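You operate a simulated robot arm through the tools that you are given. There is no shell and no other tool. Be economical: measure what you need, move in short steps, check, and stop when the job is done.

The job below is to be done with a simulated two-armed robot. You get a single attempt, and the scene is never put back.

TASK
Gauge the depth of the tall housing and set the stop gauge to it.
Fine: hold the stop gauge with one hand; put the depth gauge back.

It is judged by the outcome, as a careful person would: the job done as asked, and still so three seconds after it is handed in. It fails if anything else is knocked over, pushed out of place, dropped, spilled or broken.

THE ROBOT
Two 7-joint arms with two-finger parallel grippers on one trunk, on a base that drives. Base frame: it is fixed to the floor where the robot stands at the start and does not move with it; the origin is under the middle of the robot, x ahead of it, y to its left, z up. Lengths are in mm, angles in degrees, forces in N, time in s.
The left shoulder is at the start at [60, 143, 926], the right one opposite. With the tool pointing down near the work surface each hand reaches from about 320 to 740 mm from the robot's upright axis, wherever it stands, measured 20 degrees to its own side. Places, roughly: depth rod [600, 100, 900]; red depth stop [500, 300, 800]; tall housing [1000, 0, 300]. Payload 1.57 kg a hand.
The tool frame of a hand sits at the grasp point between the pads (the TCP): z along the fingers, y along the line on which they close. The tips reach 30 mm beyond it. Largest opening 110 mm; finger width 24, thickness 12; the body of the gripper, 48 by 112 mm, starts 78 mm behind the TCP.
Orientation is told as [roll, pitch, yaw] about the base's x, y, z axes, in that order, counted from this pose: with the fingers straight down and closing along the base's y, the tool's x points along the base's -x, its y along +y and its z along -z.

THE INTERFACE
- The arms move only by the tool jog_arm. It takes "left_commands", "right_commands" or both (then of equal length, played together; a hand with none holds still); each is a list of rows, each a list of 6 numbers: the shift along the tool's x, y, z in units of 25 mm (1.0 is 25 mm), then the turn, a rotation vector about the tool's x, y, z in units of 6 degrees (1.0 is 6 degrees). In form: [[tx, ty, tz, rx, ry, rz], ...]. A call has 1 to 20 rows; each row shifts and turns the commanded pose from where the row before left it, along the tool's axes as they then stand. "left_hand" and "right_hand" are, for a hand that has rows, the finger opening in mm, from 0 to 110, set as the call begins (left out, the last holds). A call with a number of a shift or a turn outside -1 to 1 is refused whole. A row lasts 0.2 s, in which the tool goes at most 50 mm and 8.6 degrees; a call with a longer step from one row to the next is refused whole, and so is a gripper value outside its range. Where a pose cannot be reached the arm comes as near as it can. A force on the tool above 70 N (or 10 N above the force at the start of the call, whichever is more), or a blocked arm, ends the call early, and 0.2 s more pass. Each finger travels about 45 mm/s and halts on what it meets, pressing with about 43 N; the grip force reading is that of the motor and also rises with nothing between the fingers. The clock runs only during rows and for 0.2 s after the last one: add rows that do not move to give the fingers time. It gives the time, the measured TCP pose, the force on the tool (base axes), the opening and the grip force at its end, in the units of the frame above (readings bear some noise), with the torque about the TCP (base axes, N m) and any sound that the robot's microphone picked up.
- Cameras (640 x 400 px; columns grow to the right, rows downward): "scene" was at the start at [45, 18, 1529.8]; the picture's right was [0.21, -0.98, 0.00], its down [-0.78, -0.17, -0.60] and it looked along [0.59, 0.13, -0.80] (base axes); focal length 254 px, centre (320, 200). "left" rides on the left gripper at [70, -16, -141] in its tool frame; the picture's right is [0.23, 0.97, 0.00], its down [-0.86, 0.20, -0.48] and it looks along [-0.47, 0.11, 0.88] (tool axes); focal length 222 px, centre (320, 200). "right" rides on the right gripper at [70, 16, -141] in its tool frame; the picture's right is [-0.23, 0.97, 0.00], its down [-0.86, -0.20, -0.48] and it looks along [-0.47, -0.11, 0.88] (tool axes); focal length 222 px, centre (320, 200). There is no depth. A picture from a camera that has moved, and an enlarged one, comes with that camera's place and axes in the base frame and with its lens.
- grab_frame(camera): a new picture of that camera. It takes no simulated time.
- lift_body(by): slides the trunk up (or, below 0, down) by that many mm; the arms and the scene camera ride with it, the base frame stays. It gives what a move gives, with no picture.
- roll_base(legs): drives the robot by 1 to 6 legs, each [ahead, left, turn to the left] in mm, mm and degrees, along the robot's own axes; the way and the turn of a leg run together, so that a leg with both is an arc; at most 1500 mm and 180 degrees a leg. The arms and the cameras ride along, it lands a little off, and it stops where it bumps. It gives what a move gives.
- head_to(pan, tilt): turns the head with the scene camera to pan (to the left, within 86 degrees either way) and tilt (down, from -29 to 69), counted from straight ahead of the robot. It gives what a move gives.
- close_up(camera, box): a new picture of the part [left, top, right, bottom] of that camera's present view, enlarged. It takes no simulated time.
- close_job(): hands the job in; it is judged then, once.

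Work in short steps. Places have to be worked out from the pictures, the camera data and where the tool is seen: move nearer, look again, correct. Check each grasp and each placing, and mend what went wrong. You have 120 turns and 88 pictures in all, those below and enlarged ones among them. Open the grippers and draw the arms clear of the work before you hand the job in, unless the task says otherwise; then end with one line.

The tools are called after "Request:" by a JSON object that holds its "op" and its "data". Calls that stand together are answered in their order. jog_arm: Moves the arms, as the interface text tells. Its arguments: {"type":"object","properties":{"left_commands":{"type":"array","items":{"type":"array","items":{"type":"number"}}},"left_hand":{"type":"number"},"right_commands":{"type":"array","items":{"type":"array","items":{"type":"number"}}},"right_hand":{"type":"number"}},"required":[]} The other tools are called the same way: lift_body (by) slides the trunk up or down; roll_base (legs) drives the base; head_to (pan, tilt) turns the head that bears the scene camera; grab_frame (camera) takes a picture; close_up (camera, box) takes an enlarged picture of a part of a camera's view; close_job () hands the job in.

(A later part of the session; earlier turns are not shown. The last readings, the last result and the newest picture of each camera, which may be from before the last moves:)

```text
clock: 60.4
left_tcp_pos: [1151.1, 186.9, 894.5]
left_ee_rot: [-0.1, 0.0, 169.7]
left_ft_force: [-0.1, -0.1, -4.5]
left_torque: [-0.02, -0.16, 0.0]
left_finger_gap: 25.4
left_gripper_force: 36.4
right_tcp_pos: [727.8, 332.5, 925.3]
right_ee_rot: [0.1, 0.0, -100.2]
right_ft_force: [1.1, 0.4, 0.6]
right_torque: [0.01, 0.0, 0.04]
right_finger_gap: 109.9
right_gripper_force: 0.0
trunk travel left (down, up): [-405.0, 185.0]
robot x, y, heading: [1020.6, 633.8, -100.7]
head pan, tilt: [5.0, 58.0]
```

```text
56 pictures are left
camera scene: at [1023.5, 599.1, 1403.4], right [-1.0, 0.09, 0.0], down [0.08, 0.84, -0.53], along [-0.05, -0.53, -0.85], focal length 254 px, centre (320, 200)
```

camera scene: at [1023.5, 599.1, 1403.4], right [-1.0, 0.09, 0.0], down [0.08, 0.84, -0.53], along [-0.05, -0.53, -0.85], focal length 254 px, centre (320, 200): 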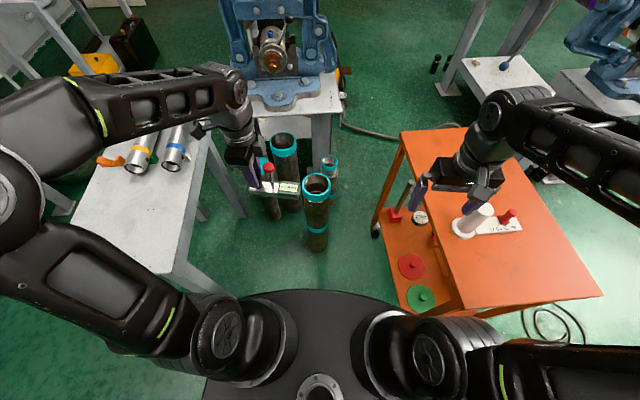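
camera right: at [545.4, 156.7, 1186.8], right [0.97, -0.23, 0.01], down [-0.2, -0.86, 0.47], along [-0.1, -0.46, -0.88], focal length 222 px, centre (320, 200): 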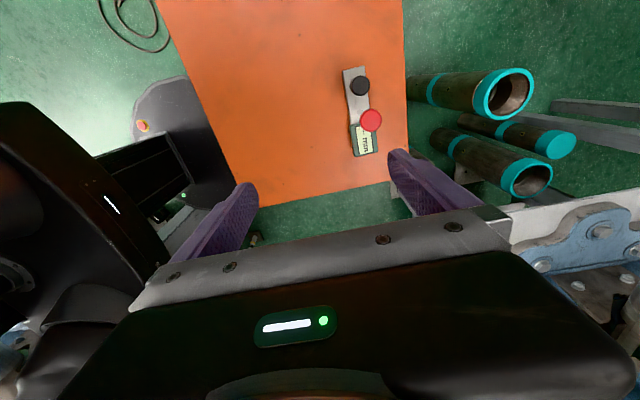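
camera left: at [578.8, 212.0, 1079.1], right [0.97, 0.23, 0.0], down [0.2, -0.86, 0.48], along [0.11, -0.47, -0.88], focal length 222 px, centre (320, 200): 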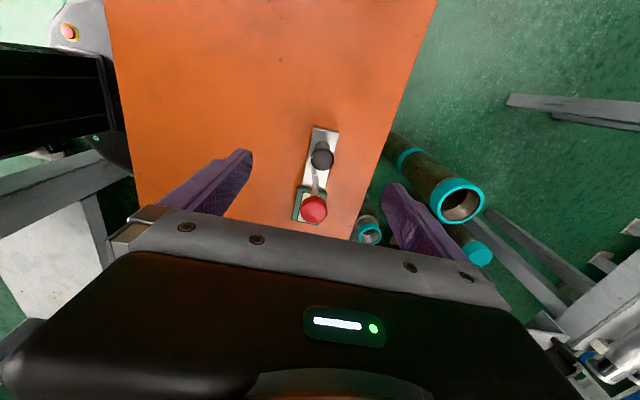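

Combining views, the rim centre is at about (985, -3, 563). I lower the trunk another 100 mm and move the left hand so that the rod comes over the housing, staying high, then look with the wrist camera.

Request:
{"op": "lift_body", "data": {"by": -100}}

Request:
{"op": "jog_arm", "data": {"left_commands": [[-0.36, 0.86, 0, 0, 0, 0], [-0.36, 0.86, 0, 0, 0, 0], [-0.36, 0.86, 0, 0, 0, 0], [-0.36, 0.86, 0, 0, 0, 0], [-0.36, 0.86, 0, 0, 0, 0], [-0.36, 0.86, 0, 0, 0, 0], [-0.36, 0.86, 0, 0, 0, 0], [-0.36, 0.86, 0, 0, 0, 0], [-0.36, 0.86, 0, 0, 0, 0], [-0.36, 0.86, 0, 0, 0, 0], [0, 0, 0, 0, 0, 0]]}}

Request:
{"op": "grab_frame", "data": {"camera": "left"}}

Request:
{"op": "grab_frame", "data": {"camera": "scene"}}

```text
clock: 61.7
left_tcp_pos: [1151.8, 185.9, 792.9]
left_ee_rot: [-0.1, 0.0, 169.8]
left_ft_force: [-0.2, -0.6, -4.0]
left_torque: [-0.02, -0.22, 0.03]
left_finger_gap: 24.8
left_gripper_force: 36.7
right_tcp_pos: [726.6, 332.4, 825.9]
right_ee_rot: [0.0, -0.1, -100.2]
right_ft_force: [0.7, -0.6, 0.1]
right_torque: [0.01, 0.0, 0.0]
right_finger_gap: 109.8
right_gripper_force: 0.0
trunk travel left (down, up): [-305.0, 285.0]
robot x, y, heading: [1022.5, 634.6, -100.1]
head pan, tilt: [5.0, 58.0]
```

```text
clock: 64.1
left_tcp_pos: [1030.3, -0.2, 793.3]
left_ee_rot: [0.0, 0.0, 169.8]
left_ft_force: [0.0, 0.3, -5.0]
left_torque: [-0.07, -0.23, 0.03]
left_finger_gap: 25.1
left_gripper_force: 36.4
left hand out of reach, approached as far as the arm can: row 10
right_tcp_pos: [725.8, 332.4, 823.9]
right_ee_rot: [0.0, 0.0, -100.2]
right_ft_force: [-0.1, -0.6, -0.4]
right_torque: [0.01, -0.02, 0.03]
right_finger_gap: 109.9
right_gripper_force: 0.1
trunk travel left (down, up): [-305.0, 285.0]
robot x, y, heading: [1025.4, 634.9, -100.1]
head pan, tilt: [5.0, 58.0]
```

```text
55 pictures are left
camera left: at [1101.4, 3.0, 934.6], right [0.05, -1.0, 0.0], down [-0.88, -0.04, 0.48], along [-0.48, -0.02, -0.88], focal length 222 px, centre (320, 200)
```

left: 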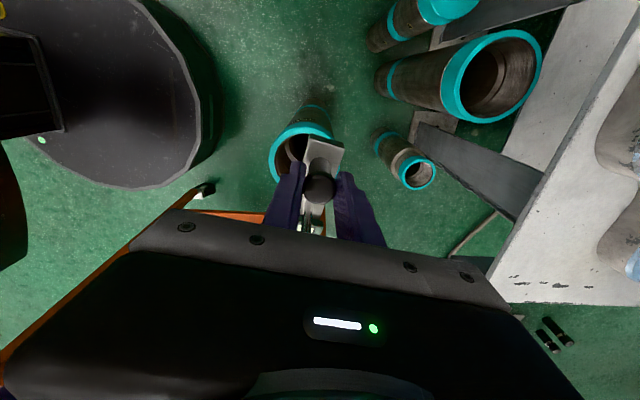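

```text
54 pictures are left
camera scene: at [1023.2, 599.0, 1303.3], right [-1.0, 0.09, 0.0], down [0.08, 0.84, -0.53], along [-0.05, -0.53, -0.85], focal length 254 px, centre (320, 200)
```

scene: 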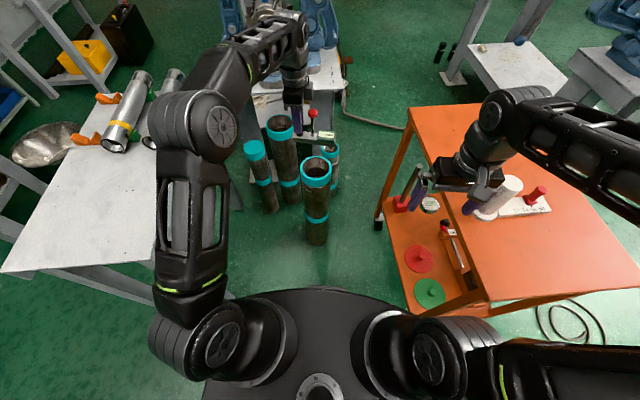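

Request:
{"op": "close_up", "data": {"camera": "left", "box": [240, 90, 380, 250]}}

Request:
{"op": "close_up", "data": {"camera": "scene", "box": [260, 80, 360, 250]}}

```text
2.50 times, centred on (310, 170) of left
camera zoom: at [1101.4, 3.0, 934.6], right [0.05, -1.0, 0.0], down [-0.88, -0.04, 0.48], along [-0.48, -0.02, -0.88], focal length 555 px, centre (345, 275)
```

zoom: 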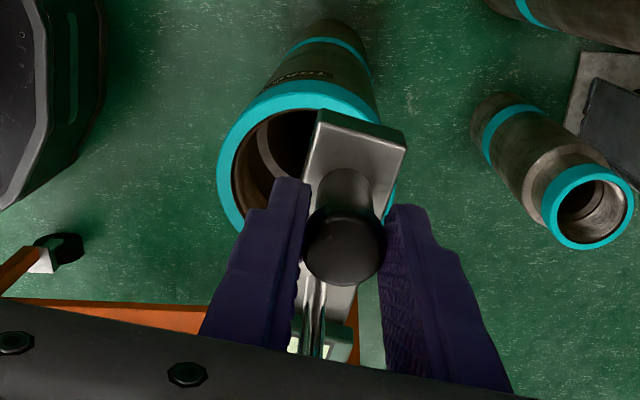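

```text
2.35 times, centred on (310, 165) of scene
camera zoom: at [1023.2, 599.0, 1303.3], right [-1.0, 0.09, 0.0], down [0.08, 0.84, -0.53], along [-0.05, -0.53, -0.85], focal length 598 px, centre (344, 282)
```

zoom: 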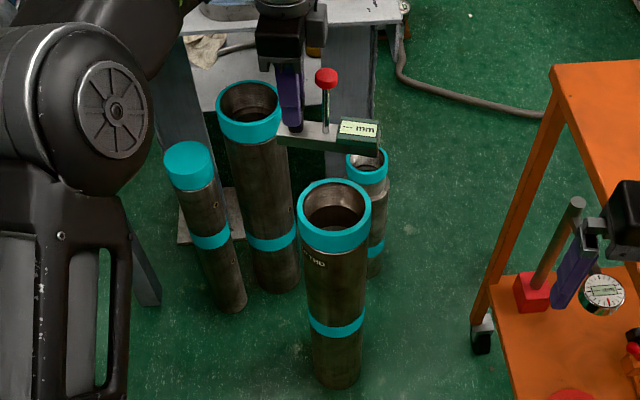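

Refined rim estimate: (986, 23, ~592). I shift the gauge so that the rod is central and lower to about 35 mm above contact.

Request:
{"op": "jog_arm", "data": {"left_commands": [[-0.18, -0.3, 0.3, 0, 0, 0], [-0.18, -0.3, 0.7, 0, 0, 0], [0, 0, 0.7, 0, 0, 0], [0, 0, 0.7, 0, 0, 0], [0, 0, 0.5, 0, 0, 0], [0, 0, 0, 0, 0, 0]]}}

Request:
{"op": "close_up", "data": {"camera": "left", "box": [220, 70, 400, 230]}}

Request:
{"op": "close_up", "data": {"camera": "scene", "box": [270, 100, 370, 200]}}

```text
clock: 65.5
left_tcp_pos: [1024.3, 16.2, 722.8]
left_ee_rot: [0.0, 0.1, 169.8]
left_ft_force: [0.0, 0.1, -4.0]
left_torque: [-0.07, -0.18, -0.02]
left_finger_gap: 25.2
left_gripper_force: 36.5
right_tcp_pos: [726.3, 331.7, 823.6]
right_ee_rot: [0.0, 0.0, -100.3]
right_ft_force: [-0.2, 0.1, 0.0]
right_torque: [-0.01, -0.01, 0.02]
right_finger_gap: 109.6
right_gripper_force: 0.0
trunk travel left (down, up): [-305.0, 285.0]
robot x, y, heading: [1021.0, 636.9, -99.8]
head pan, tilt: [5.0, 58.0]
```

```text
2.50 times, centred on (310, 150) of left
camera zoom: at [1095.4, 19.1, 862.3], right [0.05, -1.0, 0.0], down [-0.88, -0.05, 0.48], along [-0.48, -0.02, -0.88], focal length 555 px, centre (345, 325)
```

zoom: 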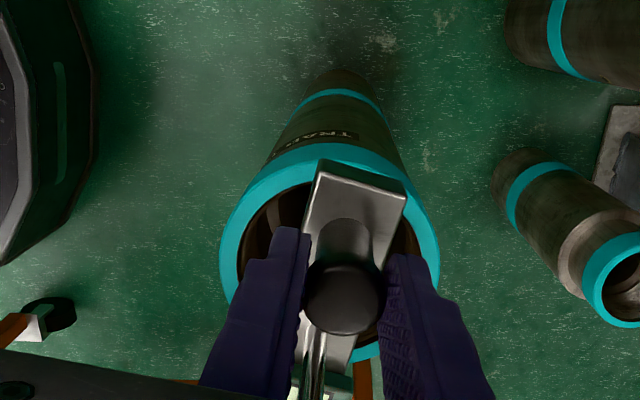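

```text
4.00 times, centred on (320, 150) of scene
camera zoom: at [1023.5, 599.0, 1303.3], right [-1.0, 0.09, 0.0], down [0.08, 0.84, -0.53], along [-0.05, -0.53, -0.85], focal length 1017 px, centre (320, 400)
```

zoom: 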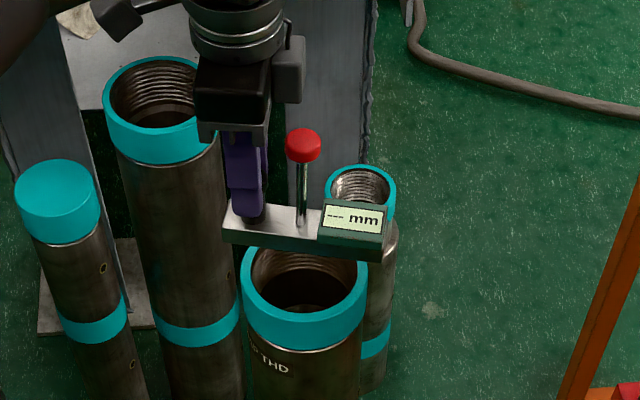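

Alignment looks good (rod ≈ rim centre within a few mm). Lower to about z 690 and view again before touching.

Request:
{"op": "jog_arm", "data": {"left_commands": [[0.1, 0, 0.5, 0, 0, 0], [0, 0, 0.5, 0, 0, 0], [0, 0, 0.3, 0, 0, 0], [0, 0, 0, 0, 0, 0]]}}

Request:
{"op": "close_up", "data": {"camera": "scene", "box": [270, 100, 370, 200]}}

Request:
{"op": "close_up", "data": {"camera": "left", "box": [220, 70, 400, 230]}}

```text
clock: 66.5
left_tcp_pos: [1028.7, 14.5, 688.5]
left_ee_rot: [-0.1, 0.0, 169.7]
left_ft_force: [-0.2, 0.0, -4.2]
left_torque: [-0.04, -0.21, -0.02]
left_finger_gap: 25.1
left_gripper_force: 36.3
right_tcp_pos: [726.8, 333.5, 825.3]
right_ee_rot: [-0.1, 0.0, -100.2]
right_ft_force: [-1.0, 0.1, 0.0]
right_torque: [-0.02, 0.02, -0.01]
right_finger_gap: 110.1
right_gripper_force: 0.1
trunk travel left (down, up): [-305.0, 285.0]
robot x, y, heading: [1024.0, 640.1, -100.3]
head pan, tilt: [5.0, 58.0]
```

```text
4.00 times, centred on (320, 150) of scene
camera zoom: at [1023.5, 599.0, 1303.3], right [-1.0, 0.09, 0.0], down [0.08, 0.84, -0.53], along [-0.05, -0.53, -0.85], focal length 1017 px, centre (320, 400)
```

zoom: 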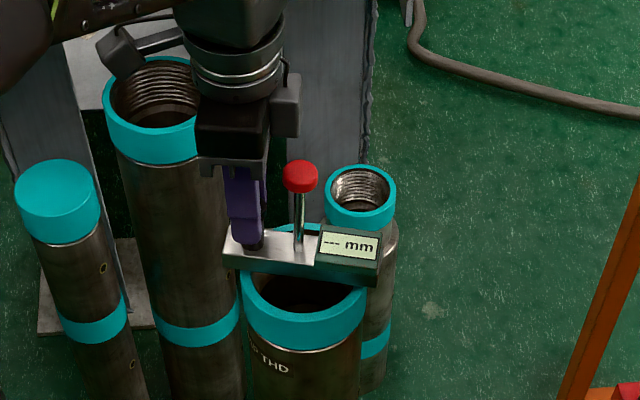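

```text
2.50 times, centred on (310, 150) of left
camera zoom: at [1097.9, 18.5, 829.2], right [0.05, -1.0, 0.0], down [-0.88, -0.05, 0.48], along [-0.48, -0.02, -0.88], focal length 555 px, centre (345, 325)
```

zoom: 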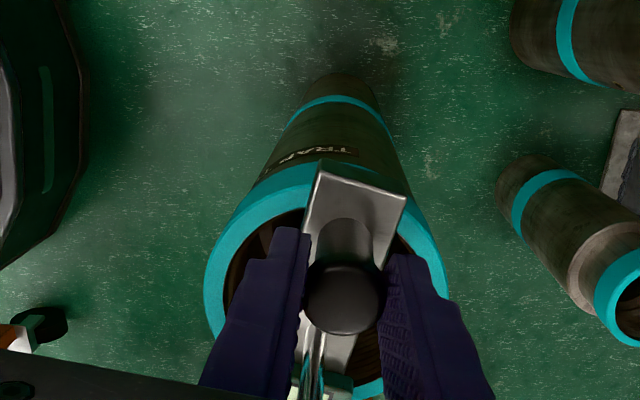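

Expected contact is near TCP z≈655. I step down slowly watching the force.

Request:
{"op": "jog_arm", "data": {"left_commands": [[0, 0, 0.3, 0, 0, 0], [0, 0, 0.3, 0, 0, 0], [0, 0, 0.3, 0, 0, 0], [0, 0, 0, 0, 0, 0]]}}

Request:
{"op": "jog_arm", "data": {"left_commands": [[0, 0, 0.12, 0, 0, 0], [0, 0, 0.12, 0, 0, 0], [0, 0, 0, 0, 0, 0]]}}

Request:
{"op": "close_up", "data": {"camera": "scene", "box": [270, 100, 370, 200]}}

```text
clock: 67.5
left_tcp_pos: [1027.2, 15.9, 670.6]
left_ee_rot: [0.5, 0.0, 169.9]
left_ft_force: [6.1, -8.0, 35.4]
left_torque: [0.24, -0.14, 0.09]
left_finger_gap: 25.7
left_gripper_force: 36.9
right_tcp_pos: [726.3, 333.7, 825.7]
right_ee_rot: [-0.1, -0.2, -100.2]
right_ft_force: [0.2, -0.3, -0.1]
right_torque: [0.0, 0.02, 0.0]
right_finger_gap: 109.9
right_gripper_force: 0.1
trunk travel left (down, up): [-305.0, 285.0]
robot x, y, heading: [1023.1, 633.3, -100.3]
head pan, tilt: [5.0, 58.0]
```

```text
clock: 68.3
left_tcp_pos: [1027.0, 16.9, 664.7]
left_ee_rot: [0.3, 0.0, 169.7]
left_ft_force: [-0.3, -5.7, 26.6]
left_torque: [-0.18, -0.24, 0.07]
left_finger_gap: 25.0
left_gripper_force: 37.0
right_tcp_pos: [726.5, 335.7, 825.9]
right_ee_rot: [0.0, 0.0, -100.2]
right_ft_force: [0.7, -0.3, 0.0]
right_torque: [-0.01, -0.02, -0.01]
right_finger_gap: 109.8
right_gripper_force: 0.1
trunk travel left (down, up): [-305.0, 285.0]
robot x, y, heading: [1023.9, 639.1, -100.4]
head pan, tilt: [5.0, 58.0]
```

```text
4.00 times, centred on (320, 150) of scene
camera zoom: at [1023.4, 601.9, 1303.5], right [-1.0, 0.09, 0.0], down [0.08, 0.84, -0.53], along [-0.05, -0.53, -0.85], focal length 1017 px, centre (320, 400)
```

zoom: 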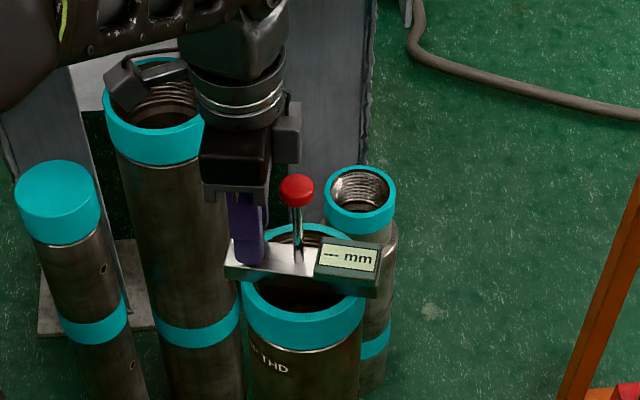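

Contact came at z≈671 (rim ≈607); I pressed slightly beyond it. I relieve the load a little, then open the fingers to leave the gauge on the rim.

Request:
{"op": "jog_arm", "data": {"left_commands": [[0, 0, -0.1, 0, 0, 0], [0, 0, 0, 0, 0, 0]]}}

Request:
{"op": "close_up", "data": {"camera": "left", "box": [220, 70, 400, 230]}}

```text
clock: 68.9
left_tcp_pos: [1026.3, 17.6, 663.0]
left_ee_rot: [0.0, 0.0, 169.7]
left_ft_force: [-3.7, -6.3, 21.8]
left_torque: [-0.8, -0.1, -0.04]
left_finger_gap: 25.1
left_gripper_force: 36.3
right_tcp_pos: [726.4, 333.8, 825.0]
right_ee_rot: [0.1, -0.1, -100.1]
right_ft_force: [-0.8, -0.8, -0.3]
right_torque: [-0.01, 0.04, 0.03]
right_finger_gap: 110.3
right_gripper_force: 0.0
trunk travel left (down, up): [-305.0, 285.0]
robot x, y, heading: [1017.6, 637.3, -100.4]
head pan, tilt: [5.0, 58.0]
```

```text
2.50 times, centred on (310, 150) of left
camera zoom: at [1097.4, 19.8, 803.8], right [0.05, -1.0, 0.0], down [-0.88, -0.04, 0.48], along [-0.48, -0.02, -0.88], focal length 555 px, centre (345, 325)
```

zoom: 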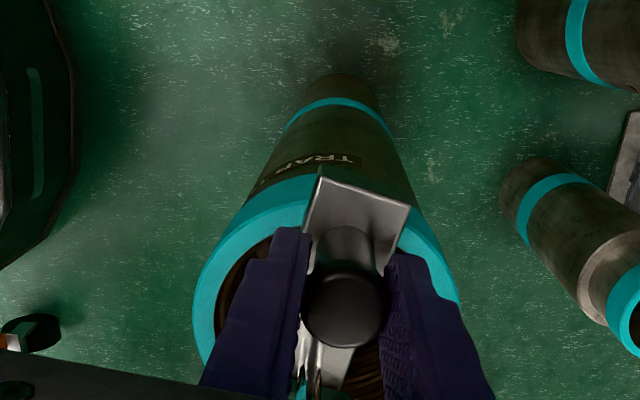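

The bar bridges the rim. Now I open the fingers.

Request:
{"op": "jog_arm", "data": {"left_commands": [[0, 0, 0, 0, 0, 0], [0, 0, 0, 0, 0, 0], [0, 0, 0, 0, 0, 0], [0, 0, 0, 0, 0, 0]], "left_hand": 60}}

Request:
{"op": "close_up", "data": {"camera": "scene", "box": [270, 100, 370, 200]}}

```text
clock: 69.9
left_tcp_pos: [1027.8, 16.9, 662.6]
left_ee_rot: [-0.2, 0.0, 169.8]
left_ft_force: [-0.5, -0.4, -0.7]
left_torque: [-0.01, 0.01, -0.01]
left_finger_gap: 59.8
left_gripper_force: 0.1
right_tcp_pos: [727.5, 332.6, 824.0]
right_ee_rot: [-0.1, 0.0, -100.2]
right_ft_force: [0.2, 0.3, -0.2]
right_torque: [0.01, 0.01, 0.01]
right_finger_gap: 109.9
right_gripper_force: 0.1
trunk travel left (down, up): [-305.0, 285.0]
robot x, y, heading: [1026.8, 636.4, -100.1]
head pan, tilt: [5.0, 58.0]
```

```text
4.00 times, centred on (320, 150) of scene
camera zoom: at [1023.5, 599.4, 1303.3], right [-1.0, 0.09, 0.0], down [0.08, 0.84, -0.53], along [-0.05, -0.53, -0.85], focal length 1017 px, centre (320, 400)
```

zoom: 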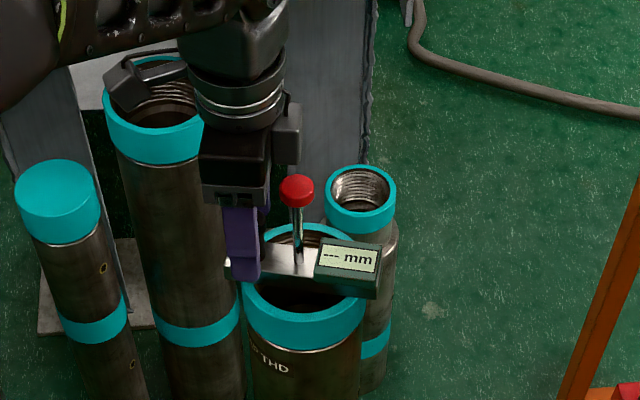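

The gauge sits stably on the rim. I raise the left hand clear of the knob, then move over the red knob with fingers closed.

Request:
{"op": "jog_arm", "data": {"left_commands": [[0, 0, -0.8, 0, 0, 0], [0, 0, -0.9, 0, 0, 0], [0, 0, -0.9, 0, 0, 0], [0, 0, -0.9, 0, 0, 0], [0, 0, -0.9, 0, 0, 0], [-0.52, 0, 0, 0, 0, 0], [-0.52, 0, 0, 0, 0, 0], [-0.52, 0, 0, 0, 0, 0], [0, 0, 0, 0, 0, 0]]}}

Request:
{"op": "grab_frame", "data": {"camera": "left"}}

Request:
{"op": "close_up", "data": {"camera": "scene", "box": [270, 100, 370, 200]}}

```text
clock: 71.9
left_tcp_pos: [989.0, 23.4, 773.5]
left_ee_rot: [-0.1, 0.0, 169.8]
left_ft_force: [-0.5, 0.9, 0.1]
left_torque: [-0.01, 0.02, 0.02]
left_finger_gap: 60.0
left_gripper_force: 0.0
right_tcp_pos: [726.8, 332.4, 824.6]
right_ee_rot: [0.0, 0.0, -100.1]
right_ft_force: [0.2, 0.2, -0.8]
right_torque: [0.02, -0.01, 0.01]
right_finger_gap: 110.0
right_gripper_force: 0.0
trunk travel left (down, up): [-305.0, 285.0]
robot x, y, heading: [1022.4, 633.4, -100.3]
head pan, tilt: [5.0, 58.0]
```

```text
44 pictures are left
camera left: at [1059.8, 26.3, 913.6], right [0.05, -1.0, 0.0], down [-0.88, -0.05, 0.48], along [-0.48, -0.02, -0.88], focal length 222 px, centre (320, 200)
```

left: 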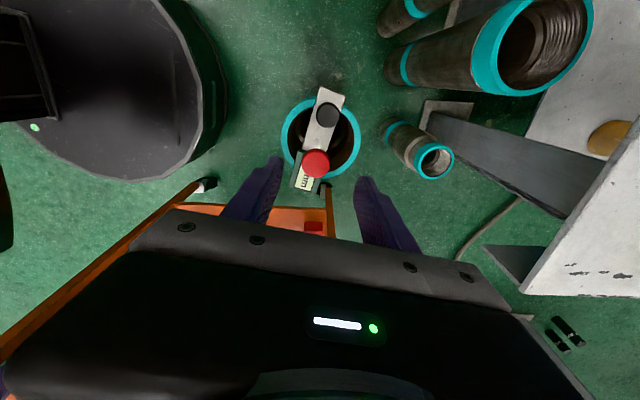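

```text
4.00 times, centred on (320, 150) of scene
camera zoom: at [1023.4, 599.4, 1303.3], right [-1.0, 0.09, 0.0], down [0.08, 0.84, -0.53], along [-0.05, -0.53, -0.85], focal length 1017 px, centre (320, 400)
```

zoom: 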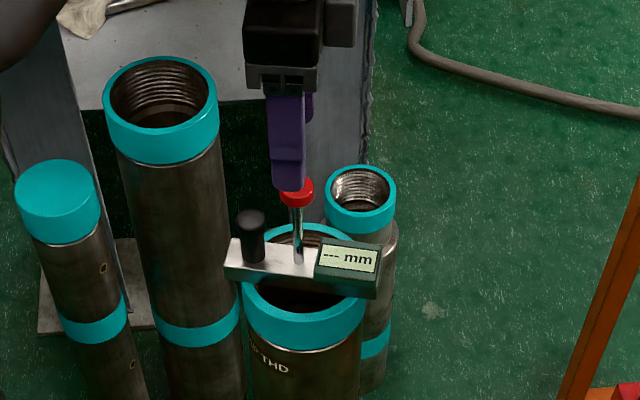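

Knob is at about (991, 28), nearly under the TCP. I close the fingers, correct slightly, and press down in small steps.

Request:
{"op": "jog_arm", "data": {"left_commands": [[0.05, -0.15, 0, 0, 0, 0], [0, 0, 0, 0, 0, 0], [0, 0, 0, 0, 0, 0], [0, 0, 0, 0, 0, 0], [0, 0, 0.3, 0, 0, 0], [0, 0, 0.2, 0, 0, 0], [0, 0, 0.2, 0, 0, 0], [0, 0, 0.2, 0, 0, 0], [0, 0, 0.2, 0, 0, 0]], "left_hand": 0}}

Request:
{"op": "close_up", "data": {"camera": "scene", "box": [270, 100, 370, 200]}}

```text
clock: 73.9
left_tcp_pos: [990.4, 27.7, 745.3]
left_ee_rot: [-0.2, 0.0, 169.7]
left_ft_force: [0.8, 0.2, 0.8]
left_torque: [0.0, 0.02, 0.0]
left_finger_gap: 0.0
left_gripper_force: 21.4
right_tcp_pos: [727.1, 333.7, 824.4]
right_ee_rot: [0.0, 0.0, -100.2]
right_ft_force: [0.8, 0.3, -0.4]
right_torque: [0.01, 0.01, 0.01]
right_finger_gap: 109.9
right_gripper_force: 0.1
trunk travel left (down, up): [-305.0, 285.0]
robot x, y, heading: [1023.0, 633.0, -100.1]
head pan, tilt: [5.0, 58.0]
```

```text
4.00 times, centred on (320, 150) of scene
camera zoom: at [1023.5, 599.3, 1303.3], right [-1.0, 0.09, 0.0], down [0.08, 0.84, -0.53], along [-0.05, -0.53, -0.85], focal length 1017 px, centre (320, 400)
```

zoom: 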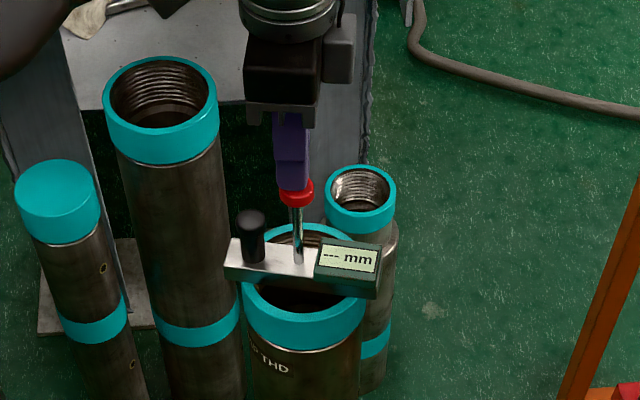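

Fingertips are just about at the knob with no force yet. I continue pressing.

Request:
{"op": "jog_arm", "data": {"left_commands": [[0, 0, 0.2, 0, 0, 0], [0, 0, 0.2, 0, 0, 0], [0, 0, 0.2, 0, 0, 0], [0, 0, 0.2, 0, 0, 0]]}}

Request:
{"op": "close_up", "data": {"camera": "scene", "box": [270, 100, 370, 200]}}

```text
clock: 74.9
left_tcp_pos: [990.5, 26.3, 726.1]
left_ee_rot: [-0.1, 0.0, 169.7]
left_ft_force: [-0.3, -0.6, 0.4]
left_torque: [0.01, 0.01, 0.0]
left_finger_gap: 0.0
left_gripper_force: 20.7
right_tcp_pos: [726.1, 332.4, 824.3]
right_ee_rot: [0.0, 0.0, -100.2]
right_ft_force: [-0.5, 0.8, -0.7]
right_torque: [-0.02, -0.03, 0.0]
right_finger_gap: 110.0
right_gripper_force: 0.0
trunk travel left (down, up): [-305.0, 285.0]
robot x, y, heading: [1024.3, 637.1, -100.2]
head pan, tilt: [5.0, 58.0]
```

```text
4.00 times, centred on (320, 150) of scene
camera zoom: at [1023.5, 599.5, 1303.3], right [-1.0, 0.09, 0.0], down [0.08, 0.84, -0.53], along [-0.05, -0.53, -0.85], focal length 1017 px, centre (320, 400)
```

zoom: 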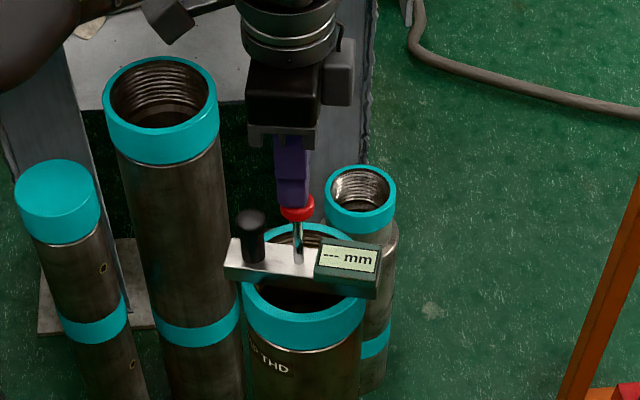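

The rod is sliding down easily. I continue in 5 mm steps.

Request:
{"op": "jog_arm", "data": {"left_commands": [[0, 0, 0.2, 0, 0, 0], [0, 0, 0.2, 0, 0, 0], [0, 0, 0.2, 0, 0, 0], [0, 0, 0.2, 0, 0, 0], [0, 0, 0.2, 0, 0, 0]]}}

Request:
{"op": "jog_arm", "data": {"left_commands": [[0, 0, 0.15, 0, 0, 0], [0, 0, 0.15, 0, 0, 0]]}}

Request:
{"op": "close_up", "data": {"camera": "scene", "box": [270, 100, 370, 200]}}

```text
clock: 76.1
left_tcp_pos: [990.7, 26.6, 701.1]
left_ee_rot: [0.1, 0.0, 169.9]
left_ft_force: [-1.7, -1.4, 1.9]
left_torque: [-0.01, 0.03, -0.02]
left_finger_gap: 0.3
left_gripper_force: 21.3
right_tcp_pos: [726.7, 332.9, 824.5]
right_ee_rot: [0.1, -0.1, -100.2]
right_ft_force: [-0.9, -0.4, -0.5]
right_torque: [-0.01, 0.03, -0.01]
right_finger_gap: 110.2
right_gripper_force: 0.1
trunk travel left (down, up): [-305.0, 285.0]
robot x, y, heading: [1024.9, 636.6, -99.9]
head pan, tilt: [5.0, 58.0]
```

```text
clock: 76.7
left_tcp_pos: [991.1, 26.3, 694.3]
left_ee_rot: [0.0, 0.0, 169.8]
left_ft_force: [0.2, 0.6, 1.8]
left_torque: [-0.02, 0.01, -0.04]
left_finger_gap: 0.0
left_gripper_force: 21.1
right_tcp_pos: [727.0, 332.9, 824.4]
right_ee_rot: [0.1, 0.0, -100.1]
right_ft_force: [0.1, -0.6, 0.2]
right_torque: [-0.01, 0.01, -0.03]
right_finger_gap: 109.9
right_gripper_force: 0.1
trunk travel left (down, up): [-305.0, 285.0]
robot x, y, heading: [1019.7, 635.9, -100.0]
head pan, tilt: [5.0, 58.0]
```

```text
4.00 times, centred on (320, 150) of scene
camera zoom: at [1023.5, 599.5, 1303.3], right [-1.0, 0.09, 0.0], down [0.08, 0.84, -0.53], along [-0.05, -0.53, -0.85], focal length 1017 px, centre (320, 400)
```

zoom: 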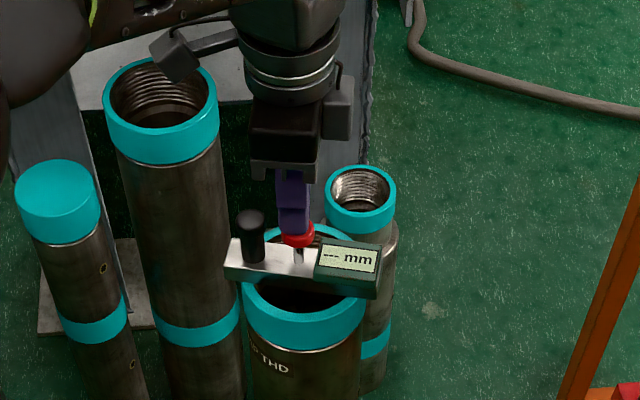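

Knob top now about 664; no stop yet. Continue in 2.5 mm steps, checking the force.

Request:
{"op": "jog_arm", "data": {"left_commands": [[0, 0, 0.1, 0, 0, 0], [0, 0, 0.1, 0, 0, 0]]}}

Request:
{"op": "jog_arm", "data": {"left_commands": [[0, 0, 0.1, 0, 0, 0], [0, 0, 0.05, 0, 0, 0]]}}

Request:
{"op": "close_up", "data": {"camera": "scene", "box": [290, 120, 350, 180]}}

```text
clock: 77.3
left_tcp_pos: [991.3, 26.6, 687.4]
left_ee_rot: [0.0, -0.1, 169.8]
left_ft_force: [-0.5, -0.8, 3.3]
left_torque: [-0.05, 0.05, 0.02]
left_finger_gap: 0.0
left_gripper_force: 21.3
right_tcp_pos: [726.7, 332.9, 824.4]
right_ee_rot: [0.0, 0.0, -100.2]
right_ft_force: [-0.6, 0.6, -0.6]
right_torque: [0.01, -0.02, -0.03]
right_finger_gap: 110.0
right_gripper_force: 0.2
trunk travel left (down, up): [-305.0, 285.0]
robot x, y, heading: [1025.3, 634.2, -100.5]
head pan, tilt: [5.0, 58.0]
```

```text
clock: 77.9
left_tcp_pos: [991.1, 26.4, 684.5]
left_ee_rot: [-0.1, 0.0, 169.8]
left_ft_force: [-1.7, -1.5, 3.3]
left_torque: [-0.05, 0.03, 0.01]
left_finger_gap: 0.2
left_gripper_force: 22.0
right_tcp_pos: [727.1, 333.2, 825.7]
right_ee_rot: [0.0, 0.0, -100.1]
right_ft_force: [0.4, 0.1, 0.8]
right_torque: [-0.03, -0.01, 0.0]
right_finger_gap: 109.9
right_gripper_force: 0.1
trunk travel left (down, up): [-305.0, 285.0]
robot x, y, heading: [1023.0, 638.2, -100.2]
head pan, tilt: [5.0, 58.0]
```

```text
6.67 times, centred on (320, 150) of scene
camera zoom: at [1023.4, 599.5, 1303.3], right [-1.0, 0.09, 0.0], down [0.08, 0.84, -0.53], along [-0.05, -0.53, -0.85], focal length 1695 px, centre (320, 533)
```

zoom: 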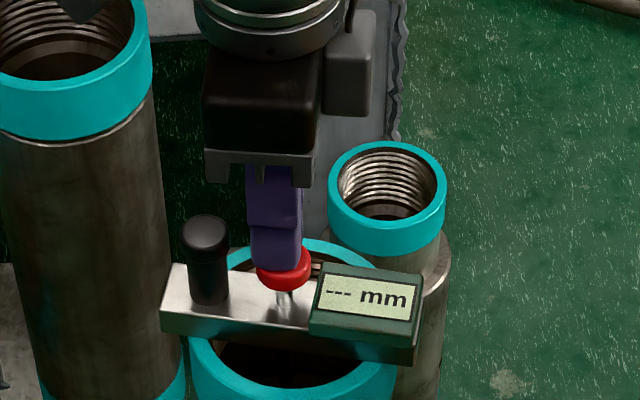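

Request:
{"op": "jog_arm", "data": {"left_commands": [[0, 0, 0.1, 0, 0, 0], [0, 0, 0.05, 0, 0, 0]]}}

Request:
{"op": "jog_arm", "data": {"left_commands": [[0, 0, 0.1, 0, 0, 0], [0, 0, 0, 0, 0, 0]]}}

Request:
{"op": "jog_arm", "data": {"left_commands": [[0, 0, 0.1, 0, 0, 0], [0, 0, 0, 0, 0, 0]]}}

Request:
{"op": "close_up", "data": {"camera": "scene", "box": [290, 120, 350, 180]}}

```text
clock: 78.5
left_tcp_pos: [990.5, 27.8, 683.2]
left_ee_rot: [0.1, 0.0, 169.8]
left_ft_force: [0.8, 1.4, 14.8]
left_torque: [0.06, -0.02, -0.18]
left_finger_gap: 0.3
left_gripper_force: 20.7
right_tcp_pos: [727.0, 333.4, 825.3]
right_ee_rot: [0.0, -0.1, -100.2]
right_ft_force: [0.2, 0.7, -0.2]
right_torque: [0.01, 0.0, -0.01]
right_finger_gap: 109.9
right_gripper_force: 0.0
trunk travel left (down, up): [-305.0, 285.0]
robot x, y, heading: [1021.9, 637.0, -100.3]
head pan, tilt: [5.0, 58.0]
```

```text
clock: 79.1
left_tcp_pos: [990.9, 27.5, 681.7]
left_ee_rot: [0.4, -0.1, 169.8]
left_ft_force: [4.6, 2.7, 37.7]
left_torque: [0.04, -0.11, -0.2]
left_finger_gap: 0.0
left_gripper_force: 21.5
right_tcp_pos: [726.9, 335.2, 826.9]
right_ee_rot: [0.1, -0.2, -100.2]
right_ft_force: [-0.4, -0.5, 0.7]
right_torque: [0.0, -0.01, 0.04]
right_finger_gap: 109.9
right_gripper_force: 0.0
trunk travel left (down, up): [-305.0, 285.0]
robot x, y, heading: [1023.3, 636.8, -100.3]
head pan, tilt: [5.0, 58.0]
```

```text
clock: 79.7
left_tcp_pos: [991.3, 27.6, 682.6]
left_ee_rot: [0.6, -0.1, 169.8]
left_ft_force: [4.4, 4.4, 52.8]
left_torque: [0.16, -0.16, -0.41]
left_finger_gap: 0.0
left_gripper_force: 21.2
right_tcp_pos: [727.2, 335.6, 826.7]
right_ee_rot: [0.0, -0.2, -100.2]
right_ft_force: [0.4, -0.7, -0.4]
right_torque: [0.01, -0.02, -0.01]
right_finger_gap: 110.1
right_gripper_force: 0.0
trunk travel left (down, up): [-305.0, 285.0]
robot x, y, heading: [1025.8, 635.1, -100.0]
head pan, tilt: [5.0, 58.0]
```

```text
6.67 times, centred on (320, 150) of scene
camera zoom: at [1024.1, 604.1, 1303.8], right [-1.0, 0.09, 0.0], down [0.08, 0.84, -0.53], along [-0.05, -0.53, -0.85], focal length 1695 px, centre (320, 533)
```

zoom: 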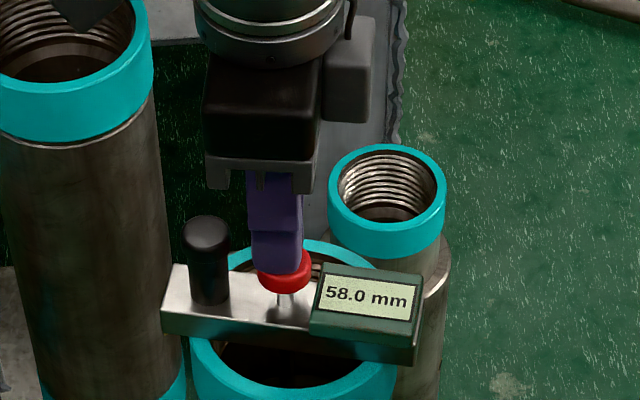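

The display shows 58.0 mm with about 50 N pressing. I relax the press and re-read to make sure the gauge is flat and the reading is genuine.

Request:
{"op": "jog_arm", "data": {"left_commands": [[0, 0, -0.1, 0, 0, 0], [0, 0, -0.06, 0, 0, 0], [0, 0, 0, 0, 0, 0]]}}

Request:
{"op": "close_up", "data": {"camera": "scene", "box": [290, 120, 350, 180]}}

```text
clock: 80.5
left_tcp_pos: [990.6, 26.9, 681.7]
left_ee_rot: [0.3, 0.0, 169.9]
left_ft_force: [0.9, -0.5, 35.3]
left_torque: [-0.02, 0.01, 0.17]
left_finger_gap: 0.1
left_gripper_force: 21.3
right_tcp_pos: [727.3, 334.5, 826.5]
right_ee_rot: [0.0, 0.0, -100.3]
right_ft_force: [0.0, 0.3, -1.0]
right_torque: [0.0, 0.01, 0.01]
right_finger_gap: 110.0
right_gripper_force: 0.0
trunk travel left (down, up): [-305.0, 285.0]
robot x, y, heading: [1021.8, 640.1, -100.3]
head pan, tilt: [5.0, 58.0]
```

```text
6.67 times, centred on (320, 150) of scene
camera zoom: at [1023.6, 602.2, 1303.4], right [-1.0, 0.09, 0.0], down [0.08, 0.84, -0.53], along [-0.05, -0.53, -0.85], focal length 1695 px, centre (320, 533)
```

zoom: 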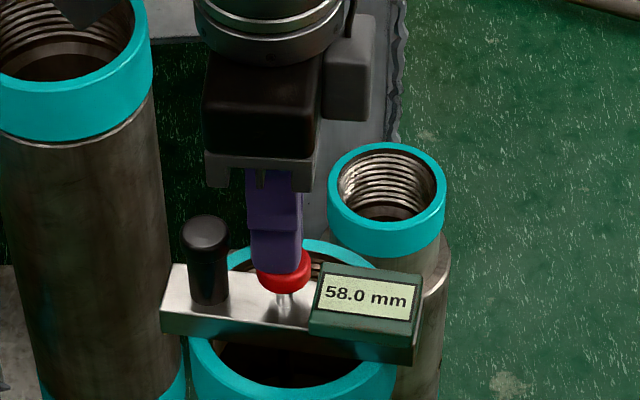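

Still 58.0 at 35 N. I lift the fingers off and look at the display and rod.

Request:
{"op": "jog_arm", "data": {"left_commands": [[0, 0, -0.2, 0, 0, 0], [0, 0, -0.2, 0, 0, 0], [0, 0, 0, 0, 0, 0]]}}

Request:
{"op": "close_up", "data": {"camera": "scene", "box": [290, 120, 350, 180]}}

```text
clock: 81.3
left_tcp_pos: [991.5, 27.5, 687.6]
left_ee_rot: [-0.2, 0.1, 169.8]
left_ft_force: [-0.6, 1.4, 1.6]
left_torque: [0.01, -0.03, -0.02]
left_finger_gap: 0.2
left_gripper_force: 21.0
right_tcp_pos: [726.1, 333.3, 825.4]
right_ee_rot: [0.0, 0.1, -100.1]
right_ft_force: [0.0, -0.1, 1.0]
right_torque: [0.02, -0.03, -0.03]
right_finger_gap: 110.0
right_gripper_force: 0.0
trunk travel left (down, up): [-305.0, 285.0]
robot x, y, heading: [1019.4, 636.1, -100.2]
head pan, tilt: [5.0, 58.0]
```

```text
6.67 times, centred on (320, 150) of scene
camera zoom: at [1023.6, 599.7, 1303.2], right [-1.0, 0.09, 0.0], down [0.08, 0.84, -0.53], along [-0.05, -0.53, -0.85], focal length 1695 px, centre (320, 533)
```

zoom: 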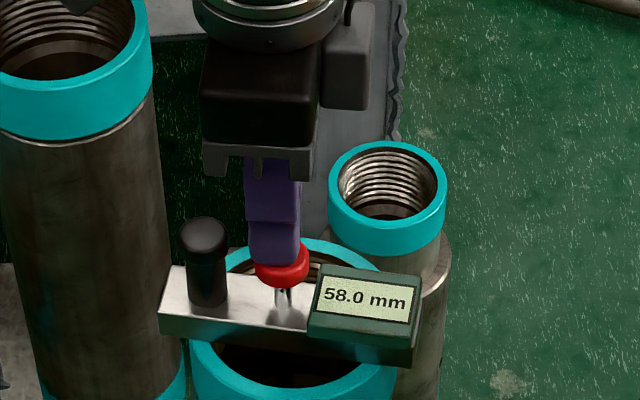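

The rod springs back and the display holds 58.0 mm. I raise the hand, reopen the fingers and go back over the handle.

Request:
{"op": "jog_arm", "data": {"left_commands": [[0, 0, -0.9, 0, 0, 0], [0, 0, -0.9, 0, 0, 0], [0, 0, -0.9, 0, 0, 0], [0, 0, -0.9, 0, 0, 0], [0, 0, 0, 0, 0, 0], [0.52, 0.05, 0, 0, 0, 0], [0.52, 0.05, 0, 0, 0, 0], [0.52, 0.05, 0, 0, 0, 0], [0, 0, 0, 0, 0, 0], [0, 0, 0, 0, 0, 0]], "left_hand": 60}}

Request:
{"op": "close_up", "data": {"camera": "left", "box": [240, 70, 400, 230]}}

Request:
{"op": "close_up", "data": {"camera": "scene", "box": [270, 100, 370, 200]}}

```text
clock: 83.5
left_tcp_pos: [1029.3, 16.7, 779.7]
left_ee_rot: [0.0, 0.0, 169.8]
left_ft_force: [-0.4, 1.0, -0.1]
left_torque: [0.03, 0.04, 0.04]
left_finger_gap: 60.1
left_gripper_force: 0.1
right_tcp_pos: [727.4, 332.3, 826.2]
right_ee_rot: [0.0, 0.0, -100.2]
right_ft_force: [-0.2, 0.0, -0.2]
right_torque: [0.0, 0.0, -0.02]
right_finger_gap: 110.1
right_gripper_force: 0.1
trunk travel left (down, up): [-305.0, 285.0]
robot x, y, heading: [1021.7, 639.2, -100.3]
head pan, tilt: [5.0, 58.0]
```

```text
2.50 times, centred on (320, 150) of left
camera zoom: at [1099.4, 19.3, 920.2], right [0.05, -1.0, 0.0], down [-0.88, -0.05, 0.48], along [-0.48, -0.02, -0.88], focal length 555 px, centre (320, 325)
```

zoom: 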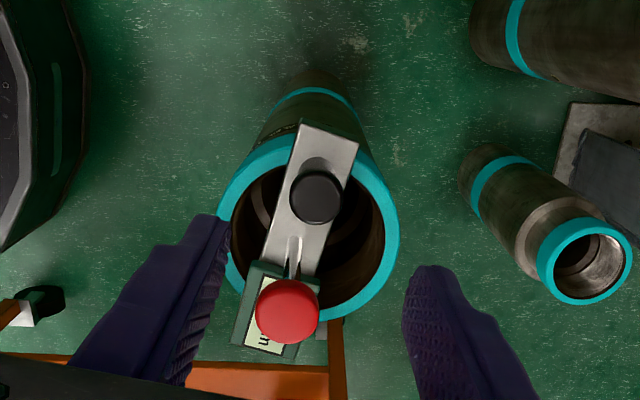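

```text
4.00 times, centred on (320, 150) of scene
camera zoom: at [1023.4, 599.4, 1303.3], right [-1.0, 0.09, 0.0], down [0.08, 0.84, -0.53], along [-0.05, -0.53, -0.85], focal length 1017 px, centre (320, 400)
```

zoom: 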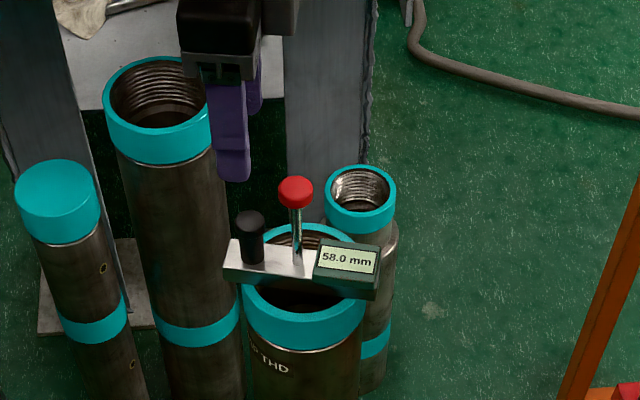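

The gauge is still nicely in place with 58.0 held. Handle is right under the TCP; I descend to z≈670 and grip it.

Request:
{"op": "jog_arm", "data": {"left_commands": [[0.08, -0.06, 0.8, 0, 0, 0], [0, 0, 0.8, 0, 0, 0], [0, 0, 0.8, 0, 0, 0], [0, 0, 0.8, 0, 0, 0], [0, 0, 0.8, 0, 0, 0], [0, 0, 0.4, 0, 0, 0], [0, 0, 0, 0, 0, 0]]}}

Request:
{"op": "jog_arm", "data": {"left_commands": [[0, 0, 0, 0, 0, 0], [0, 0, 0, 0, 0, 0], [0, 0, 0, 0, 0, 0], [0, 0, 0, 0, 0, 0], [0, 0, 0, 0, 0, 0]], "left_hand": 5}}

Request:
{"op": "jog_arm", "data": {"left_commands": [[0, 0, -0.4, 0, 0, 0], [0, 0, -0.6, 0, 0, 0], [0, 0, -0.8, 0, 0, 0], [0, 0, -0.8, 0, 0, 0], [0, 0, -0.8, 0, 0, 0], [0, 0, 0, 0, 0, 0]]}}

Request:
{"op": "close_up", "data": {"camera": "scene", "box": [260, 60, 380, 200]}}

```text
clock: 85.1
left_tcp_pos: [1031.3, 17.6, 669.7]
left_ee_rot: [-0.1, 0.0, 169.8]
left_ft_force: [-0.4, -1.0, -0.1]
left_torque: [0.02, -0.06, 0.01]
left_finger_gap: 59.7
left_gripper_force: 0.0
right_tcp_pos: [726.4, 332.9, 824.7]
right_ee_rot: [0.1, 0.0, -100.2]
right_ft_force: [0.5, 0.3, 0.6]
right_torque: [0.0, -0.04, -0.01]
right_finger_gap: 109.8
right_gripper_force: 0.1
trunk travel left (down, up): [-305.0, 285.0]
robot x, y, heading: [1021.1, 635.5, -100.5]
head pan, tilt: [5.0, 58.0]
```

```text
clock: 86.3
left_tcp_pos: [1032.0, 17.8, 670.9]
left_ee_rot: [-0.1, 0.0, 169.8]
left_ft_force: [0.6, -0.4, 0.8]
left_torque: [-0.02, -0.01, 0.05]
left_finger_gap: 25.2
left_gripper_force: 36.4
right_tcp_pos: [727.6, 332.3, 824.9]
right_ee_rot: [0.0, 0.0, -100.2]
right_ft_force: [-1.0, -0.8, 0.3]
right_torque: [0.01, 0.0, -0.01]
right_finger_gap: 109.8
right_gripper_force: 0.1
trunk travel left (down, up): [-305.0, 285.0]
robot x, y, heading: [1026.1, 637.3, -100.0]
head pan, tilt: [5.0, 58.0]
```

```text
clock: 87.7
left_tcp_pos: [1030.9, 17.2, 755.1]
left_ee_rot: [-0.2, 0.0, 169.8]
left_ft_force: [0.3, -0.3, -4.4]
left_torque: [-0.03, -0.22, -0.01]
left_finger_gap: 24.8
left_gripper_force: 36.5
right_tcp_pos: [726.4, 333.3, 825.3]
right_ee_rot: [0.1, 0.0, -100.2]
right_ft_force: [0.0, -0.2, -0.1]
right_torque: [0.05, 0.01, 0.0]
right_finger_gap: 110.0
right_gripper_force: 0.0
trunk travel left (down, up): [-305.0, 285.0]
robot x, y, heading: [1021.3, 636.5, -100.2]
head pan, tilt: [5.0, 58.0]
```

```text
2.86 times, centred on (320, 130) of scene
camera zoom: at [1023.5, 599.0, 1303.3], right [-1.0, 0.09, 0.0], down [0.08, 0.84, -0.53], along [-0.05, -0.53, -0.85], focal length 726 px, centre (320, 400)
```

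zoom: 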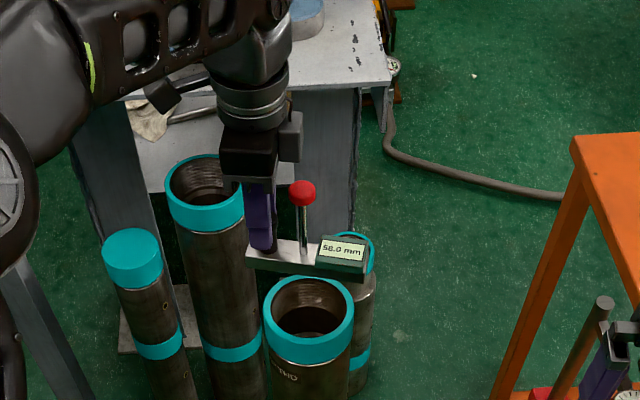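

Gauge held with 58.0 retained. I raise the trunk back up and tuck the left hand in, then turn to face the cart from its back side.

Request:
{"op": "lift_body", "data": {"by": 220}}

Request:
{"op": "jog_arm", "data": {"left_commands": [[0.4, -0.9, -0.25, 0, 0, 0], [0.4, -0.9, -0.25, 0, 0, 0], [0.4, -0.9, -0.25, 0, 0, 0], [0.4, -0.9, -0.25, 0, 0, 0], [0.4, -0.9, -0.25, 0, 0, 0], [0.4, -0.9, -0.25, 0, 0, 0], [0.4, -0.9, -0.25, 0, 0, 0], [0.4, -0.9, -0.25, 0, 0, 0], [0.4, -0.9, -0.25, 0, 0, 0], [0, 0, 0, 0, 0, 0]]}}

Request:
{"op": "roll_base", "data": {"legs": [[0, 0, -60]]}}

Request:
{"op": "grab_frame", "data": {"camera": "scene"}}

```text
clock: 90.0
left_tcp_pos: [1030.4, 16.7, 974.1]
left_ee_rot: [0.0, 0.1, 169.8]
left_ft_force: [-0.8, -0.4, -4.5]
left_torque: [-0.04, -0.18, -0.01]
left_finger_gap: 24.9
left_gripper_force: 36.4
right_tcp_pos: [726.7, 333.8, 1044.0]
right_ee_rot: [0.0, 0.1, -100.2]
right_ft_force: [0.6, 0.4, 0.8]
right_torque: [0.01, 0.0, -0.02]
right_finger_gap: 110.1
right_gripper_force: 0.1
trunk travel left (down, up): [-525.0, 65.0]
robot x, y, heading: [1021.7, 639.1, -100.6]
head pan, tilt: [5.0, 58.0]
```

```text
clock: 92.2
left_tcp_pos: [1156.2, 199.6, 1029.4]
left_ee_rot: [-0.1, -0.1, 169.8]
left_ft_force: [0.5, -0.3, -4.8]
left_torque: [-0.05, -0.23, -0.02]
left_finger_gap: 24.9
left_gripper_force: 36.5
right_tcp_pos: [726.1, 331.9, 1044.6]
right_ee_rot: [0.0, 0.0, -100.2]
right_ft_force: [0.7, 0.0, 0.7]
right_torque: [0.04, 0.0, 0.05]
right_finger_gap: 110.1
right_gripper_force: 0.1
trunk travel left (down, up): [-525.0, 65.0]
robot x, y, heading: [1019.9, 631.6, -100.0]
head pan, tilt: [5.0, 58.0]
```

```text
clock: 95.3
left_tcp_pos: [709.2, 304.5, 1029.6]
left_ee_rot: [-0.1, 0.0, 109.5]
left_ft_force: [-1.0, 0.0, -4.2]
left_torque: [-0.22, -0.03, 0.03]
left_finger_gap: 24.9
left_gripper_force: 36.5
right_tcp_pos: [612.3, 742.4, 1043.9]
right_ee_rot: [0.0, 0.0, -160.5]
right_ft_force: [-0.2, 0.6, -0.3]
right_torque: [-0.01, 0.0, -0.02]
right_finger_gap: 110.0
right_gripper_force: 0.1
trunk travel left (down, up): [-525.0, 65.0]
robot x, y, heading: [1021.8, 635.1, -160.5]
head pan, tilt: [5.0, 58.0]
```

```text
32 pictures are left
camera scene: at [989.7, 619.9, 1523.3], right [-0.41, 0.91, 0.0], down [0.77, 0.35, -0.53], along [-0.48, -0.22, -0.85], focal length 254 px, centre (320, 200)
```

scene: 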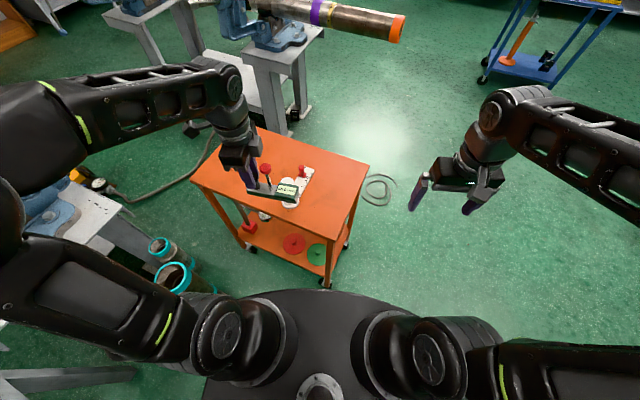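

Turning went well. Now I slide left toward the cart's middle, staying clear of the cart and the housing.

Request:
{"op": "roll_base", "data": {"legs": [[55, 185, 0]]}}

Request:
{"op": "head_to", "data": {"pan": 4, "tilt": 55}}

Request:
{"op": "grab_frame", "data": {"camera": "scene"}}

```text
clock: 96.9
left_tcp_pos: [719.5, 107.7, 1028.5]
left_ee_rot: [0.0, 0.0, 109.5]
left_ft_force: [0.9, 0.5, -4.5]
left_torque: [-0.18, -0.02, -0.01]
left_finger_gap: 25.0
left_gripper_force: 36.8
right_tcp_pos: [623.2, 545.1, 1044.7]
right_ee_rot: [0.1, 0.0, -160.6]
right_ft_force: [0.0, -0.2, 0.2]
right_torque: [0.0, 0.0, 0.0]
right_finger_gap: 109.9
right_gripper_force: 0.0
trunk travel left (down, up): [-525.0, 65.0]
robot x, y, heading: [1033.1, 440.1, -160.7]
head pan, tilt: [5.0, 58.0]
```

```text
clock: 97.5
left_tcp_pos: [721.0, 108.8, 1029.3]
left_ee_rot: [-0.1, 0.0, 109.5]
left_ft_force: [0.4, 0.3, -4.6]
left_torque: [-0.2, -0.06, 0.03]
left_finger_gap: 25.0
left_gripper_force: 36.4
right_tcp_pos: [622.5, 547.4, 1044.6]
right_ee_rot: [0.1, 0.0, -160.4]
right_ft_force: [-0.3, 0.6, -0.7]
right_torque: [-0.02, 0.0, -0.03]
right_finger_gap: 110.0
right_gripper_force: 0.0
trunk travel left (down, up): [-525.0, 65.0]
robot x, y, heading: [1033.3, 442.9, -160.4]
head pan, tilt: [4.0, 55.0]
```

```text
31 pictures are left
camera scene: at [997.2, 424.1, 1527.0], right [-0.4, 0.92, 0.0], down [0.75, 0.33, -0.57], along [-0.53, -0.23, -0.82], focal length 254 px, centre (320, 200)
```

scene: 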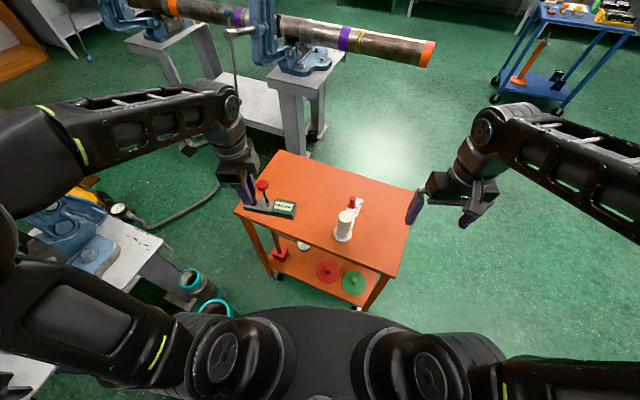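

Now I rotate the left hand by +160° so that the gauge regains its original orientation (tool yaw −90°), well above the cart.

Request:
{"op": "jog_arm", "data": {"left_commands": [[0, 0, 0, 0, 0, -1], [0, 0, 0, 0, 0, -1], [0, 0, 0, 0, 0, -1], [0, 0, 0, 0, 0, -1], [0, 0, 0, 0, 0, -1], [0, 0, 0, 0, 0, -1], [0, 0, 0, 0, 0, -1], [0, 0, 0, 0, 0, -1], [0, 0, 0, 0, 0, -1], [0, 0, 0, 0, 0, -1], [0, 0, 0, 0, 0, -1], [0, 0, 0, 0, 0, -1], [0, 0, 0, 0, 0, -1], [0, 0, 0, 0, 0, -1], [0, 0, 0, 0, 0, -1], [0, 0, 0, 0, 0, -1], [0, 0, 0, 0, 0, -1], [0, 0, 0, 0, 0, -1], [0, 0, 0, 0, 0, -1], [0, 0, 0, 0, 0, -1]]}}

Request:
{"op": "jog_arm", "data": {"left_commands": [[0, 0, 0, 0, 0, -1], [0, 0, 0, 0, 0, -1], [0, 0, 0, 0, 0, -1], [0, 0, 0, 0, 0, -1], [0, 0, 0, 0, 0, -1], [0, 0, 0, 0, 0, -1], [0, 0, 0, 0, 0, -0.75], [0, 0, 0, 0, 0, 0]]}}

```text
clock: 101.7
left_tcp_pos: [721.6, 108.5, 1029.7]
left_ee_rot: [0.1, 0.1, -130.4]
left_ft_force: [0.7, 0.2, -4.1]
left_torque: [0.15, -0.18, -0.04]
left_finger_gap: 25.0
left_gripper_force: 36.0
right_tcp_pos: [622.5, 547.0, 1044.6]
right_ee_rot: [0.0, 0.1, -160.6]
right_ft_force: [-0.3, -1.0, -0.3]
right_torque: [-0.03, 0.02, 0.0]
right_finger_gap: 109.9
right_gripper_force: 0.1
trunk travel left (down, up): [-525.0, 65.0]
robot x, y, heading: [1034.6, 444.3, -160.4]
head pan, tilt: [4.0, 55.0]
```

```text
clock: 103.5
left_tcp_pos: [720.8, 108.7, 1028.5]
left_ee_rot: [0.1, 0.0, -90.0]
left_ft_force: [-0.4, 0.3, -3.8]
left_torque: [0.24, -0.04, 0.02]
left_finger_gap: 24.8
left_gripper_force: 37.0
right_tcp_pos: [623.1, 546.6, 1044.8]
right_ee_rot: [0.0, 0.0, -160.6]
right_ft_force: [0.3, -0.6, -1.0]
right_torque: [0.01, 0.0, 0.02]
right_finger_gap: 110.2
right_gripper_force: 0.0
trunk travel left (down, up): [-525.0, 65.0]
robot x, y, heading: [1032.6, 436.2, -160.7]
head pan, tilt: [4.0, 55.0]
```

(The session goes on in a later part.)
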